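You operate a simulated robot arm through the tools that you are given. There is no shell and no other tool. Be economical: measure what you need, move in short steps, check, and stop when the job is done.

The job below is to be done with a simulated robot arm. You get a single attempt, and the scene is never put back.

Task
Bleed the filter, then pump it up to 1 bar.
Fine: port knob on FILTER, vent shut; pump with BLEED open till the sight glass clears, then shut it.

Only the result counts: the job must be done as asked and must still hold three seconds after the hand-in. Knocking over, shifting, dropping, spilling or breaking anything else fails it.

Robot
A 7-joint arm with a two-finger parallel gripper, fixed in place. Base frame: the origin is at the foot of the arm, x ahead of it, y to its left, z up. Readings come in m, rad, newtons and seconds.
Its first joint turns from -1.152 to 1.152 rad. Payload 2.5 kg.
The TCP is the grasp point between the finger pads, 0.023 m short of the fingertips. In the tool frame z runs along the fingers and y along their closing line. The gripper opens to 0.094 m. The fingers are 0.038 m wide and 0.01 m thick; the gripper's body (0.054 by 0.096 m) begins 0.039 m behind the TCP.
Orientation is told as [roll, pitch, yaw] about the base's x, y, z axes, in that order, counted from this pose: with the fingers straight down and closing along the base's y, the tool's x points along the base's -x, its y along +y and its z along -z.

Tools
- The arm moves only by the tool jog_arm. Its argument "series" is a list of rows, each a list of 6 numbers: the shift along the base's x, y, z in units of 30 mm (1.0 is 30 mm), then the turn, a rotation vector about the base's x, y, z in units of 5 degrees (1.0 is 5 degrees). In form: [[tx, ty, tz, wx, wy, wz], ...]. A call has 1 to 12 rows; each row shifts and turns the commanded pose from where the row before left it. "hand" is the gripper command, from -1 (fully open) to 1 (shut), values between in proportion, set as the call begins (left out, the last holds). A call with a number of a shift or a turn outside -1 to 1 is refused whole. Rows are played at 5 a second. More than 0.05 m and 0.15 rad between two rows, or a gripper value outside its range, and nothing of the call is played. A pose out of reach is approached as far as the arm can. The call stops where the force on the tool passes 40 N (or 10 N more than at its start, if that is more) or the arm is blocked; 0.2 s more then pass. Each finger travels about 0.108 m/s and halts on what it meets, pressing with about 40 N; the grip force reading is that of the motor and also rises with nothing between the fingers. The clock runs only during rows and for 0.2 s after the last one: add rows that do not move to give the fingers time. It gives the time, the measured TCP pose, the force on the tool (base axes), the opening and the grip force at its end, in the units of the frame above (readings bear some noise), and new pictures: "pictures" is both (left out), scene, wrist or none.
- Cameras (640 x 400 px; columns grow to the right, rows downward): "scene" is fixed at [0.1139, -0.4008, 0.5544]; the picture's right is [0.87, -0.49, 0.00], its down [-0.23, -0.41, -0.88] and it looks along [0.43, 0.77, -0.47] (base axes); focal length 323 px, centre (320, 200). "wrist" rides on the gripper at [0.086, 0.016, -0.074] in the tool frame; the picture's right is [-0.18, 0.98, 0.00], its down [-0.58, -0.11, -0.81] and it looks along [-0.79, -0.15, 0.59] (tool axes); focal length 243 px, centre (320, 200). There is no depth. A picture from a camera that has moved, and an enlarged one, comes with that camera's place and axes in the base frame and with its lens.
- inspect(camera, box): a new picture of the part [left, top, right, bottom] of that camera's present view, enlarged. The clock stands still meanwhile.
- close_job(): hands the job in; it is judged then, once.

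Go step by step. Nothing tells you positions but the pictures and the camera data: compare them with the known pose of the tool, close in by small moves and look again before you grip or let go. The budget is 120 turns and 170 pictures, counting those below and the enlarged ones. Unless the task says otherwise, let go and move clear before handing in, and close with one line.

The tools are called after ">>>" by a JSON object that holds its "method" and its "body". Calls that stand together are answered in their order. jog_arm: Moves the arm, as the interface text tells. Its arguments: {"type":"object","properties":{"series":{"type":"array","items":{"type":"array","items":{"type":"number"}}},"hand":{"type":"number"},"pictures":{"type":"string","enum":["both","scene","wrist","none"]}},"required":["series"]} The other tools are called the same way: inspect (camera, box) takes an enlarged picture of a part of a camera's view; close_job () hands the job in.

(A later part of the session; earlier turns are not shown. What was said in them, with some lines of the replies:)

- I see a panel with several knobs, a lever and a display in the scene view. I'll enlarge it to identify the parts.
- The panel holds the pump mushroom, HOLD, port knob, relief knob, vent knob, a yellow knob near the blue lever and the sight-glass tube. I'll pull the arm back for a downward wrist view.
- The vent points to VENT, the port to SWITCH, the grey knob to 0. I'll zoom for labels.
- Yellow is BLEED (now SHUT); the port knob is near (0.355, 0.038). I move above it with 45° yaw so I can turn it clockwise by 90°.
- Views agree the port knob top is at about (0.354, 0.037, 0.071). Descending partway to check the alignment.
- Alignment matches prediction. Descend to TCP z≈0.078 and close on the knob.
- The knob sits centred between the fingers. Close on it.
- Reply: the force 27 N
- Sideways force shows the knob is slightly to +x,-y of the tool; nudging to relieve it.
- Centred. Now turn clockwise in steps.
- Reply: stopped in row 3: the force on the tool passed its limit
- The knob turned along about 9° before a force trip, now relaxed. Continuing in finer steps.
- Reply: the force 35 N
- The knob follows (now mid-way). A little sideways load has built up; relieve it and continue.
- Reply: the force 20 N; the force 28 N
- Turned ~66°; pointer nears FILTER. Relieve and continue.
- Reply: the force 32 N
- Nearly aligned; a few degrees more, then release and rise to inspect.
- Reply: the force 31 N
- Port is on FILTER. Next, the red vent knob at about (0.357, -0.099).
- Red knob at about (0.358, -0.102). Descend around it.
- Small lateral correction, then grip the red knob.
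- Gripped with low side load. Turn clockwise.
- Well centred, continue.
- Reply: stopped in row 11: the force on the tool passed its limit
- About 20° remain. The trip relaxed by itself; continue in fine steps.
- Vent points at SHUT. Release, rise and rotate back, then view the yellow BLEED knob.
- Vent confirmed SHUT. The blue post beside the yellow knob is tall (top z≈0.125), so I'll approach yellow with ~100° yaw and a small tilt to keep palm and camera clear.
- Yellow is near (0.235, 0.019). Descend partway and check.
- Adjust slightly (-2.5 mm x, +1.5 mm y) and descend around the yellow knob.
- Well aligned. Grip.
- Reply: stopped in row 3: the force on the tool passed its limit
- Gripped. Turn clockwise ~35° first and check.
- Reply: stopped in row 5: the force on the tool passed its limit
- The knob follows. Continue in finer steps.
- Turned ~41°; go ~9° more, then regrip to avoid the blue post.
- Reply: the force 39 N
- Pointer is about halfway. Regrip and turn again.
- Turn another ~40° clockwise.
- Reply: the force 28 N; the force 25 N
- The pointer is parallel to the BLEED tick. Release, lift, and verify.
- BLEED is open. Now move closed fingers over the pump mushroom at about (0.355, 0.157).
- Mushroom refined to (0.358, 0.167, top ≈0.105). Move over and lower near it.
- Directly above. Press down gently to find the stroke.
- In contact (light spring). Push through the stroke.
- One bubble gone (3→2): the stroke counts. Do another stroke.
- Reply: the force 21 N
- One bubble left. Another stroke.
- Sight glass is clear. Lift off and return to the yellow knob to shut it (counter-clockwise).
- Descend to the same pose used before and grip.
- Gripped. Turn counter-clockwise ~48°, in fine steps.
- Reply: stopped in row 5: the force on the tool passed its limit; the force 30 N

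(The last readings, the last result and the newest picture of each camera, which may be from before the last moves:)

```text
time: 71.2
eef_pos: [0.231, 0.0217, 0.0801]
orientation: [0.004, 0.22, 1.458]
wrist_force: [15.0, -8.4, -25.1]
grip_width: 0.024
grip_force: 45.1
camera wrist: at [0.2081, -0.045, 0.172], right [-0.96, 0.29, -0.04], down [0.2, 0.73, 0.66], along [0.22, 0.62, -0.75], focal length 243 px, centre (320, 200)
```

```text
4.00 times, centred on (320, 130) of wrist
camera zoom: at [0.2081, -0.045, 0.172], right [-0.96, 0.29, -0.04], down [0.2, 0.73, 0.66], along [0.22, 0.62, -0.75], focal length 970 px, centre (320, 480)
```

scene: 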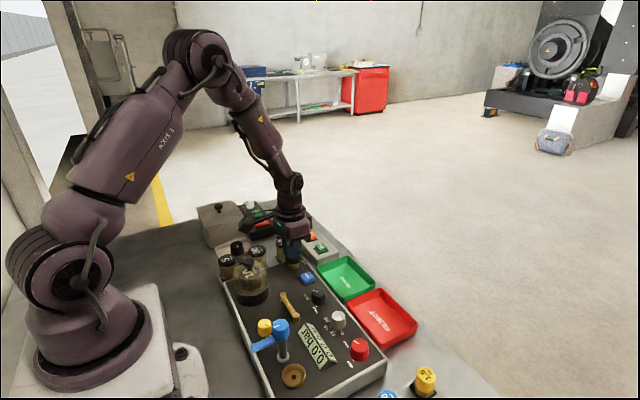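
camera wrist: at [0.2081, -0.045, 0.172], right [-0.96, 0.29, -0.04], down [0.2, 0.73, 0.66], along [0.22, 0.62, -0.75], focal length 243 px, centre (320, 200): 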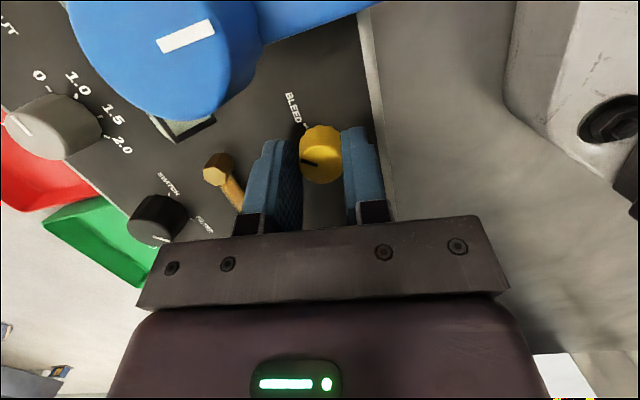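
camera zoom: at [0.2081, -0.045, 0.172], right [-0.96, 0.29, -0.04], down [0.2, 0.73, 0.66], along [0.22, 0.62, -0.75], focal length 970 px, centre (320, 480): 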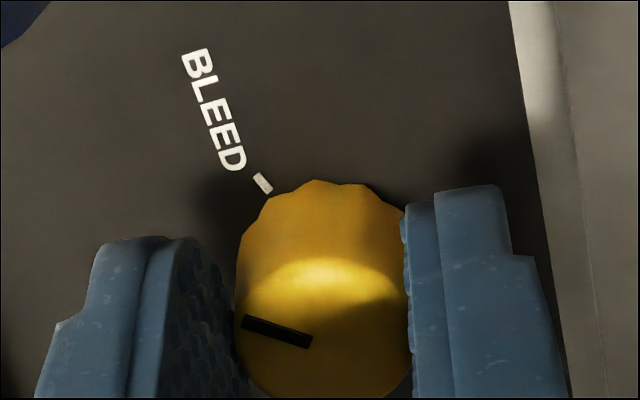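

Continue counter-clockwise another ~30°.

>>> {"method": "jog_arm", "body": {"series": [[0, 0, 0.02, 0, 0, 0.5], [-0.005, 0, 0, 0, 0, 0.5], [-0.005, 0, 0, 0, 0, 0.5], [-0.005, 0, 0, 0, 0, 0.5], [-0.005, 0, 0, 0, 0, 0.5], [-0.005, 0, 0, 0, 0, 0.5], [-0.005, 0, 0, 0, 0, 0.5], [-0.005, 0, 0, 0, 0, 0.5], [-0.005, 0, 0, 0, 0, 0.5], [-0.005, 0, 0, 0, 0, 0.5], [-0.005, 0, 0, 0, 0, 0.5]]}}

```text
time: 73.6
eef_pos: [0.2313, 0.0226, 0.0812]
orientation: [0.004, 0.223, 1.937]
wrist_force: [15.3, 1.9, 17.6]
grip_width: 0.0237
grip_force: 45.0
camera wrist: at [0.2409, -0.0479, 0.1729], right [-0.98, -0.18, -0.04], down [-0.16, 0.74, 0.66], along [-0.09, 0.65, -0.75], focal length 243 px, centre (320, 200)
```

scene: 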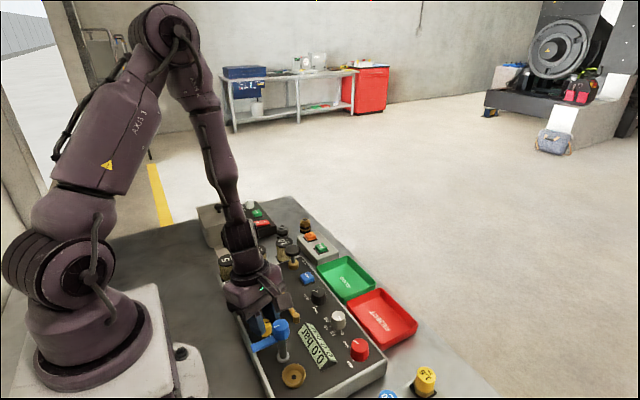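
wrist: 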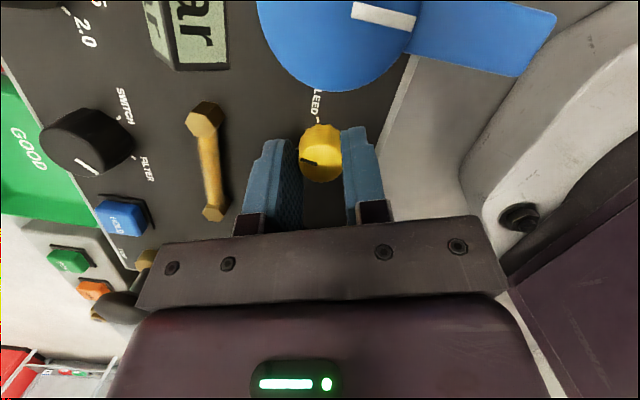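

Turned ~58°. Regrip for the remaining ~33°.

>>> {"method": "jog_arm", "body": {"series": [[0, 0, 0, 0, 0, 0], [0, 0, 0, 0, 0, 0]], "hand": 0, "pictures": "none"}}

>>> {"method": "jog_arm", "body": {"series": [[0, 0, 0.7, 0, 0, 0], [0.01, 0, 0, 0, 0, -1], [0.01, 0, 0, 0, 0, -1], [0.01, 0, 0, 0, 0, -1], [0, 0, 0, 0, 0, -1], [0, 0, 0, 0, 0, -1], [0, 0, 0, 0, 0, -1], [0, 0, 0, 0, 0, -1], [0, 0, 0, 0, 0, -1], [0, 0, -0.35, 0, 0, 0], [0, 0, -0.35, 0, 0, 0], [0, 0, 0, 0, 0, 0]], "pictures": "none"}}

>>> {"method": "jog_arm", "body": {"series": [[0, 0, 0, 0, 0, 0], [0, 0, 0, 0, 0, 0]], "hand": 1, "pictures": "wrist"}}

```text
time: 74.2
eef_pos: [0.2303, 0.0218, 0.0808]
orientation: [0.007, 0.224, 1.937]
wrist_force: [-0.1, -0.3, 0.3]
grip_width: 0.0472
grip_force: 0.1
```

```text
time: 76.8
eef_pos: [0.2304, 0.021, 0.0807]
orientation: [0.003, 0.223, 1.237]
wrist_force: [0.3, 0.0, -0.5]
grip_width: 0.0473
grip_force: 0.0
```

```text
time: 77.4
eef_pos: [0.2325, 0.021, 0.0805]
orientation: [0.006, 0.222, 1.24]
wrist_force: [7.9, -3.9, -10.0]
grip_width: 0.0241
grip_force: 45.0
camera wrist: at [0.1942, -0.0389, 0.1719], right [-0.87, 0.49, -0.04], down [0.35, 0.67, 0.66], along [0.35, 0.56, -0.75], focal length 243 px, centre (320, 200)
```

wrist: 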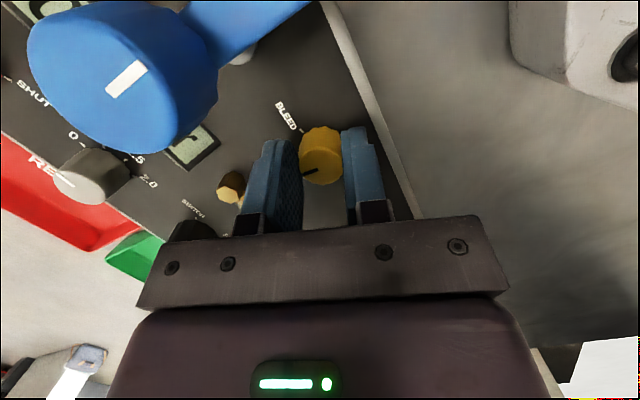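

>>> {"method": "jog_arm", "body": {"series": [[0.03, 0, 0, 0, 0, 0.5], [-0.003, 0, 0, 0, 0, 0.5], [-0.003, 0, 0, 0, 0, 0.5], [-0.003, 0, 0, 0, 0, 0.5], [-0.003, 0, 0, 0, 0, 0.5], [-0.003, 0, 0, 0, 0, 0.5], [-0.003, 0, 0, 0, 0, 0.5], [-0.003, 0, 0, 0, 0, 0.5], [-0.003, 0, 0, 0, 0, 0.5], [-0.003, 0, 0, 0, 0, 0.5], [-0.003, 0, 0, 0, 0, 0.5], [-0.003, 0, 0, 0, 0, 0.5]], "pictures": "wrist"}}

>>> {"method": "inspect", "body": {"camera": "wrist", "box": [240, 80, 400, 180]}}

```text
time: 80.0
eef_pos: [0.2322, 0.0213, 0.0824]
orientation: [0.005, 0.223, 1.762]
wrist_force: [17.0, -10.8, 21.7]
grip_width: 0.0241
grip_force: 45.1
camera wrist: at [0.2289, -0.0487, 0.1726], right [-1.0, -0.01, -0.04], down [-0.03, 0.75, 0.66], along [0.02, 0.66, -0.75], focal length 243 px, centre (320, 200)
```

wrist: 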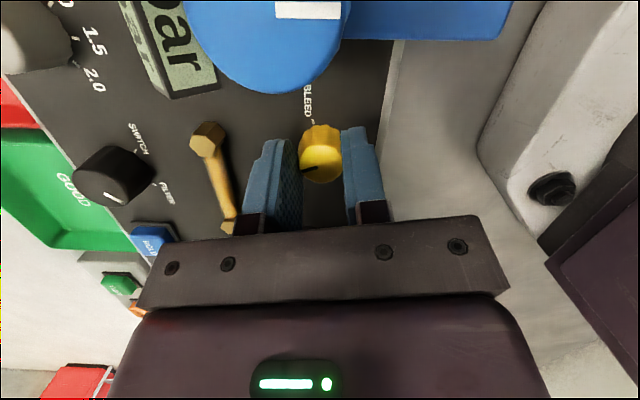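

```text
4.00 times, centred on (320, 130) of wrist
camera zoom: at [0.2289, -0.0487, 0.1726], right [-1.0, -0.01, -0.04], down [-0.03, 0.75, 0.66], along [0.02, 0.66, -0.75], focal length 970 px, centre (320, 480)
```

zoom: 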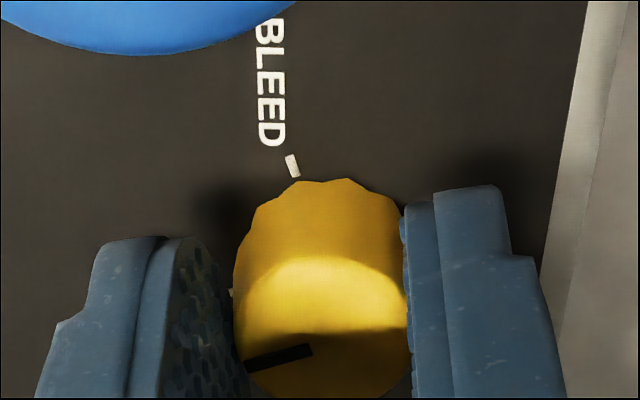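

Looks like the original SHUT angle. Release, lift and verify.

>>> {"method": "jog_arm", "body": {"series": [[0, 0, 0, 0, 0, 0], [0, 0, 0, 0, 0, 0]], "hand": 0, "pictures": "none"}}

>>> {"method": "jog_arm", "body": {"series": [[0, 0, 1, 0, 0, 0], [0, 0, 1, 0, 0, 0], [0, 0, 1, 0, 0, -1], [0, 0, 1, 0, 0, -1], [0, 0, 0, 0, 0, -1], [0, 0, 0, 0, 0, -1], [0, 0, 0, 0, 0, -1], [0, 0, 0, 0, 0, -1], [0, 0, 0, 0, 0, -1], [0, 0, 0, 0, 0, -1], [0, 0, 0, 0, 0, -0.8]], "pictures": "wrist"}}

>>> {"method": "inspect", "body": {"camera": "wrist", "box": [260, 30, 400, 118]}}

```text
time: 80.6
eef_pos: [0.2306, 0.0224, 0.0815]
orientation: [0.008, 0.222, 1.764]
wrist_force: [-0.4, -0.3, 0.0]
grip_width: 0.0469
grip_force: 0.1
```

```text
time: 83.0
eef_pos: [0.2308, 0.0223, 0.2024]
orientation: [0.006, 0.223, 0.994]
wrist_force: [0.7, 0.1, 0.5]
grip_width: 0.047
grip_force: 0.1
camera wrist: at [0.1799, -0.0273, 0.2925], right [-0.72, 0.69, -0.04], down [0.5, 0.56, 0.66], along [0.47, 0.46, -0.75], focal length 243 px, centre (320, 200)
```

wrist: 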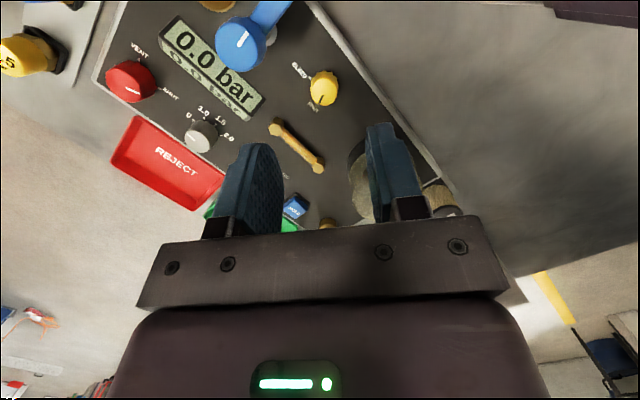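

```text
4.55 times, centred on (330, 74) of wrist
camera zoom: at [0.1799, -0.0273, 0.2925], right [-0.72, 0.69, -0.04], down [0.5, 0.56, 0.66], along [0.47, 0.46, -0.75], focal length 1103 px, centre (274, 773)
```

zoom: 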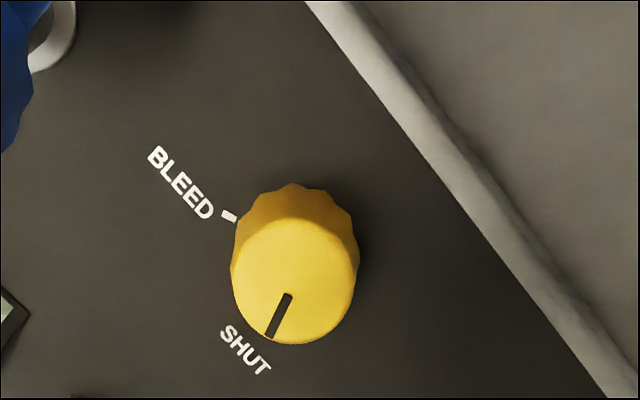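

BLEED is SHUT. Back to the pump.

>>> {"method": "jog_arm", "body": {"series": [[0, 0, 0, 0.7, -0.46, 0], [0, 0, 0, 0.7, -0.46, 0], [0, 0, 0, 0.7, -0.46, 0]], "hand": 1, "pictures": "none"}}

>>> {"method": "jog_arm", "body": {"series": [[0.353, 0.404, 0, 0, 0, -0.946], [0.353, 0.404, 0, 0, 0, -0.946], [0.353, 0.404, 0, 0, 0, -0.946], [0.353, 0.404, 0, 0, 0, -0.946], [0.353, 0.404, 0, 0, 0, -0.946], [0.353, 0.404, 0, 0, 0, -0.946], [0.353, 0.404, 0, 0, 0, -0.946], [0.353, 0.404, 0, 0, 0, -0.946], [0.353, 0.404, 0, 0, 0, -0.946], [0.353, 0.404, 0, 0, 0, -0.946], [0.353, 0.404, 0, 0, 0, -0.946], [0.353, 0.404, 0, 0, 0, -0.946]], "pictures": "none"}}

>>> {"method": "jog_arm", "body": {"series": [[0, 0, -1, 0, 0, 0], [0, 0, -1, 0, 0, 0], [0, 0, -0.6, 0, 0, 0], [0, 0, 0, 0, 0, 0]], "pictures": "wrist"}}

```text
time: 83.8
eef_pos: [0.2309, 0.0225, 0.2026]
orientation: [0.002, 0.0, 0.994]
wrist_force: [-0.6, -0.6, 0.2]
grip_width: 0.0002
grip_force: 39.9
```

```text
time: 86.4
eef_pos: [0.3582, 0.1687, 0.2017]
orientation: [0.007, 0.002, 0.006]
wrist_force: [-0.8, -0.4, 1.5]
grip_width: 0.0
grip_force: 40.0
```

```text
time: 87.4
eef_pos: [0.3574, 0.1683, 0.1218]
orientation: [0.006, 0.005, 0.004]
wrist_force: [0.6, -0.9, 1.7]
grip_width: 0.0
grip_force: 40.3
camera wrist: at [0.2712, 0.1815, 0.1957], right [0.18, 0.98, 0.0], down [0.58, -0.11, 0.8], along [0.79, -0.14, -0.59], focal length 243 px, centre (320, 200)
```

wrist: 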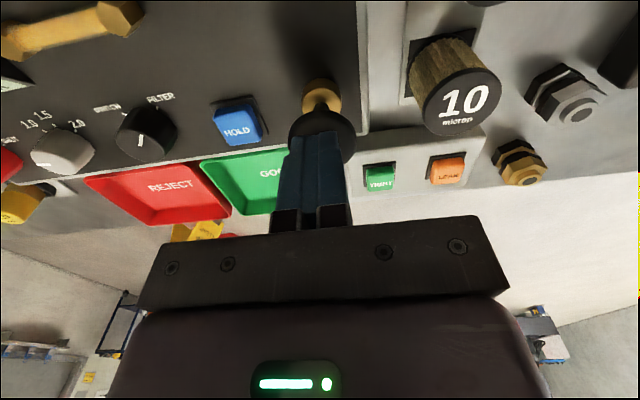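

One stroke, then read the display.

>>> {"method": "jog_arm", "body": {"series": [[0, 0, -0.2, 0, 0, 0], [0, 0, -0.2, 0, 0, 0], [0, 0, -0.15, 0, 0, 0], [0, 0, -0.1, 0, 0, 0], [0, 0, -0.1, 0, 0, 0]], "pictures": "none"}}

>>> {"method": "inspect", "body": {"camera": "scene", "box": [270, 280, 366, 370]}}

```text
time: 88.6
eef_pos: [0.3589, 0.1667, 0.1005]
orientation: [0.006, 0.005, 0.003]
wrist_force: [-2.0, 1.4, 7.9]
grip_width: 0.0
grip_force: 39.9
```

```text
4.44 times, centred on (318, 325) of scene
camera zoom: at [0.1138, -0.4008, 0.5544], right [0.87, -0.49, 0.0], down [-0.23, -0.41, -0.88], along [0.43, 0.77, -0.47], focal length 1437 px, centre (329, -356)
```

zoom: 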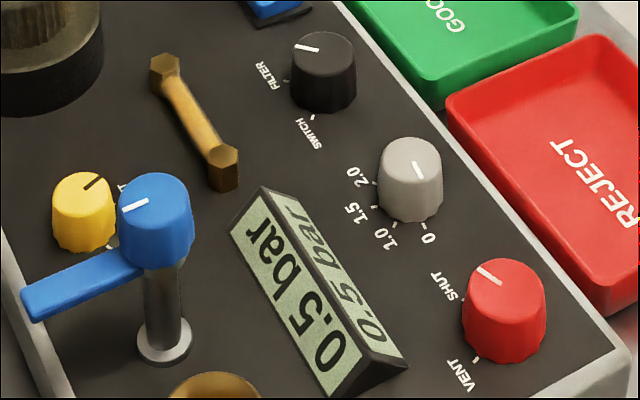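

0.5 bar from one stroke. One more stroke should give 1.0.

>>> {"method": "jog_arm", "body": {"series": [[0, 0, 0.4, 0, 0, 0], [0, 0, 0.4, 0, 0, 0], [0, 0, 0, 0, 0, 0], [0, 0, -0.2, 0, 0, 0], [0, 0, -0.2, 0, 0, 0], [0, 0, -0.2, 0, 0, 0], [0, 0, -0.1, 0, 0, 0], [0, 0, -0.1, 0, 0, 0]], "pictures": "none"}}

>>> {"method": "inspect", "body": {"camera": "scene", "box": [270, 280, 366, 370]}}

```text
time: 90.4
eef_pos: [0.3573, 0.167, 0.1025]
orientation: [0.005, 0.003, 0.005]
wrist_force: [-2.5, 1.6, 7.1]
grip_width: 0.0002
grip_force: 40.3
```

```text
4.44 times, centred on (318, 325) of scene
camera zoom: at [0.1138, -0.4008, 0.5544], right [0.87, -0.49, 0.0], down [-0.23, -0.41, -0.88], along [0.43, 0.77, -0.47], focal length 1437 px, centre (329, -356)
```

zoom: 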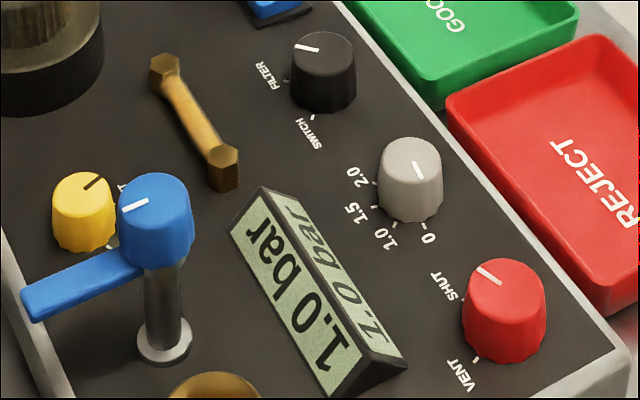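

1.0 bar. Lift clear and check that it holds.

>>> {"method": "jog_arm", "body": {"series": [[0, 0, 1, 0, 0, 0], [0, 0, 1, 0, 0, 0], [0, 0, 1, 0, 0, 0], [0, 0, 1, 0, 0, 0], [0, 0, 0, 0, 0, 0], [0, 0, 0, 0, 0, 0], [0, 0, 0, 0, 0, 0], [0, 0, 0, 0, 0, 0], [0, 0, 0, 0, 0, 0], [0, 0, 0, 0, 0, 0], [0, 0, 0, 0, 0, 0], [0, 0, 0, 0, 0, 0]], "pictures": "scene"}}

>>> {"method": "jog_arm", "body": {"series": [[0, 0, 0, 0, 0, 0], [0, 0, 0, 0, 0, 0], [0, 0, 0, 0, 0, 0], [0, 0, 0, 0, 0, 0], [0, 0, 0, 0, 0, 0], [0, 0, 0, 0, 0, 0]], "pictures": "none"}}

>>> {"method": "inspect", "body": {"camera": "scene", "box": [230, 230, 390, 370]}}

```text
time: 93.0
eef_pos: [0.3581, 0.1644, 0.2198]
orientation: [0.003, 0.005, 0.003]
wrist_force: [0.2, 0.1, 0.7]
grip_width: 0.0
grip_force: 40.1
```

scene: 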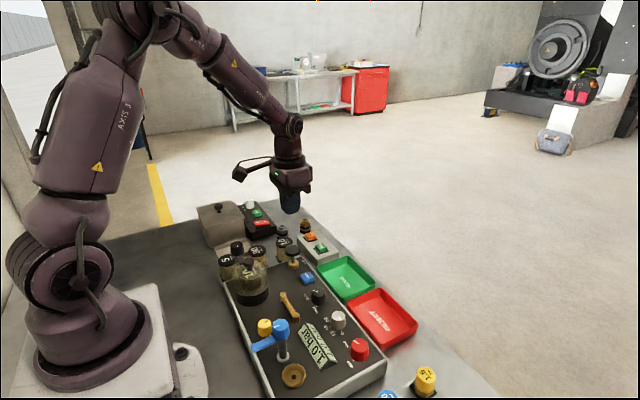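

```text
time: 94.4
eef_pos: [0.3587, 0.1661, 0.2213]
orientation: [0.005, 0.004, 0.003]
wrist_force: [0.3, -0.1, -0.2]
grip_width: 0.0
grip_force: 39.9
```

```text
2.86 times, centred on (310, 300) of scene
camera zoom: at [0.1139, -0.4008, 0.5544], right [0.87, -0.49, 0.0], down [-0.23, -0.41, -0.88], along [0.43, 0.77, -0.47], focal length 924 px, centre (349, -86)
```

zoom: 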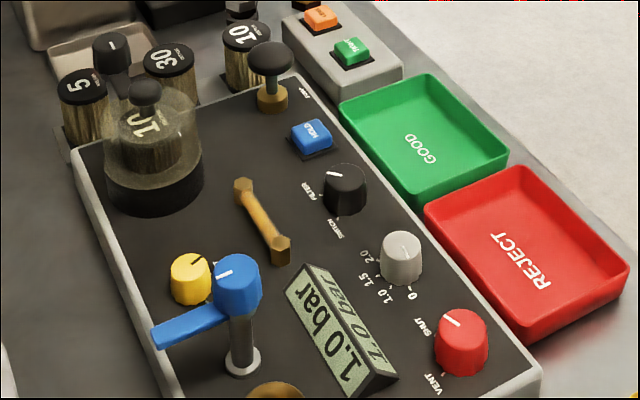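

The display holds at 1.0 bar, with the port on FILTER, vent and BLEED shut, the sight glass clear and the arm clear of the panel. Handing in.

>>> {"method": "close_job", "body": {}}

```text
The job is handed in.
```

The filter is bled and pumped to 1.0 bar. The reading held for about 4 seconds before hand-in, with the port on FILTER, vent and BLEED shut and the sight glass clear.
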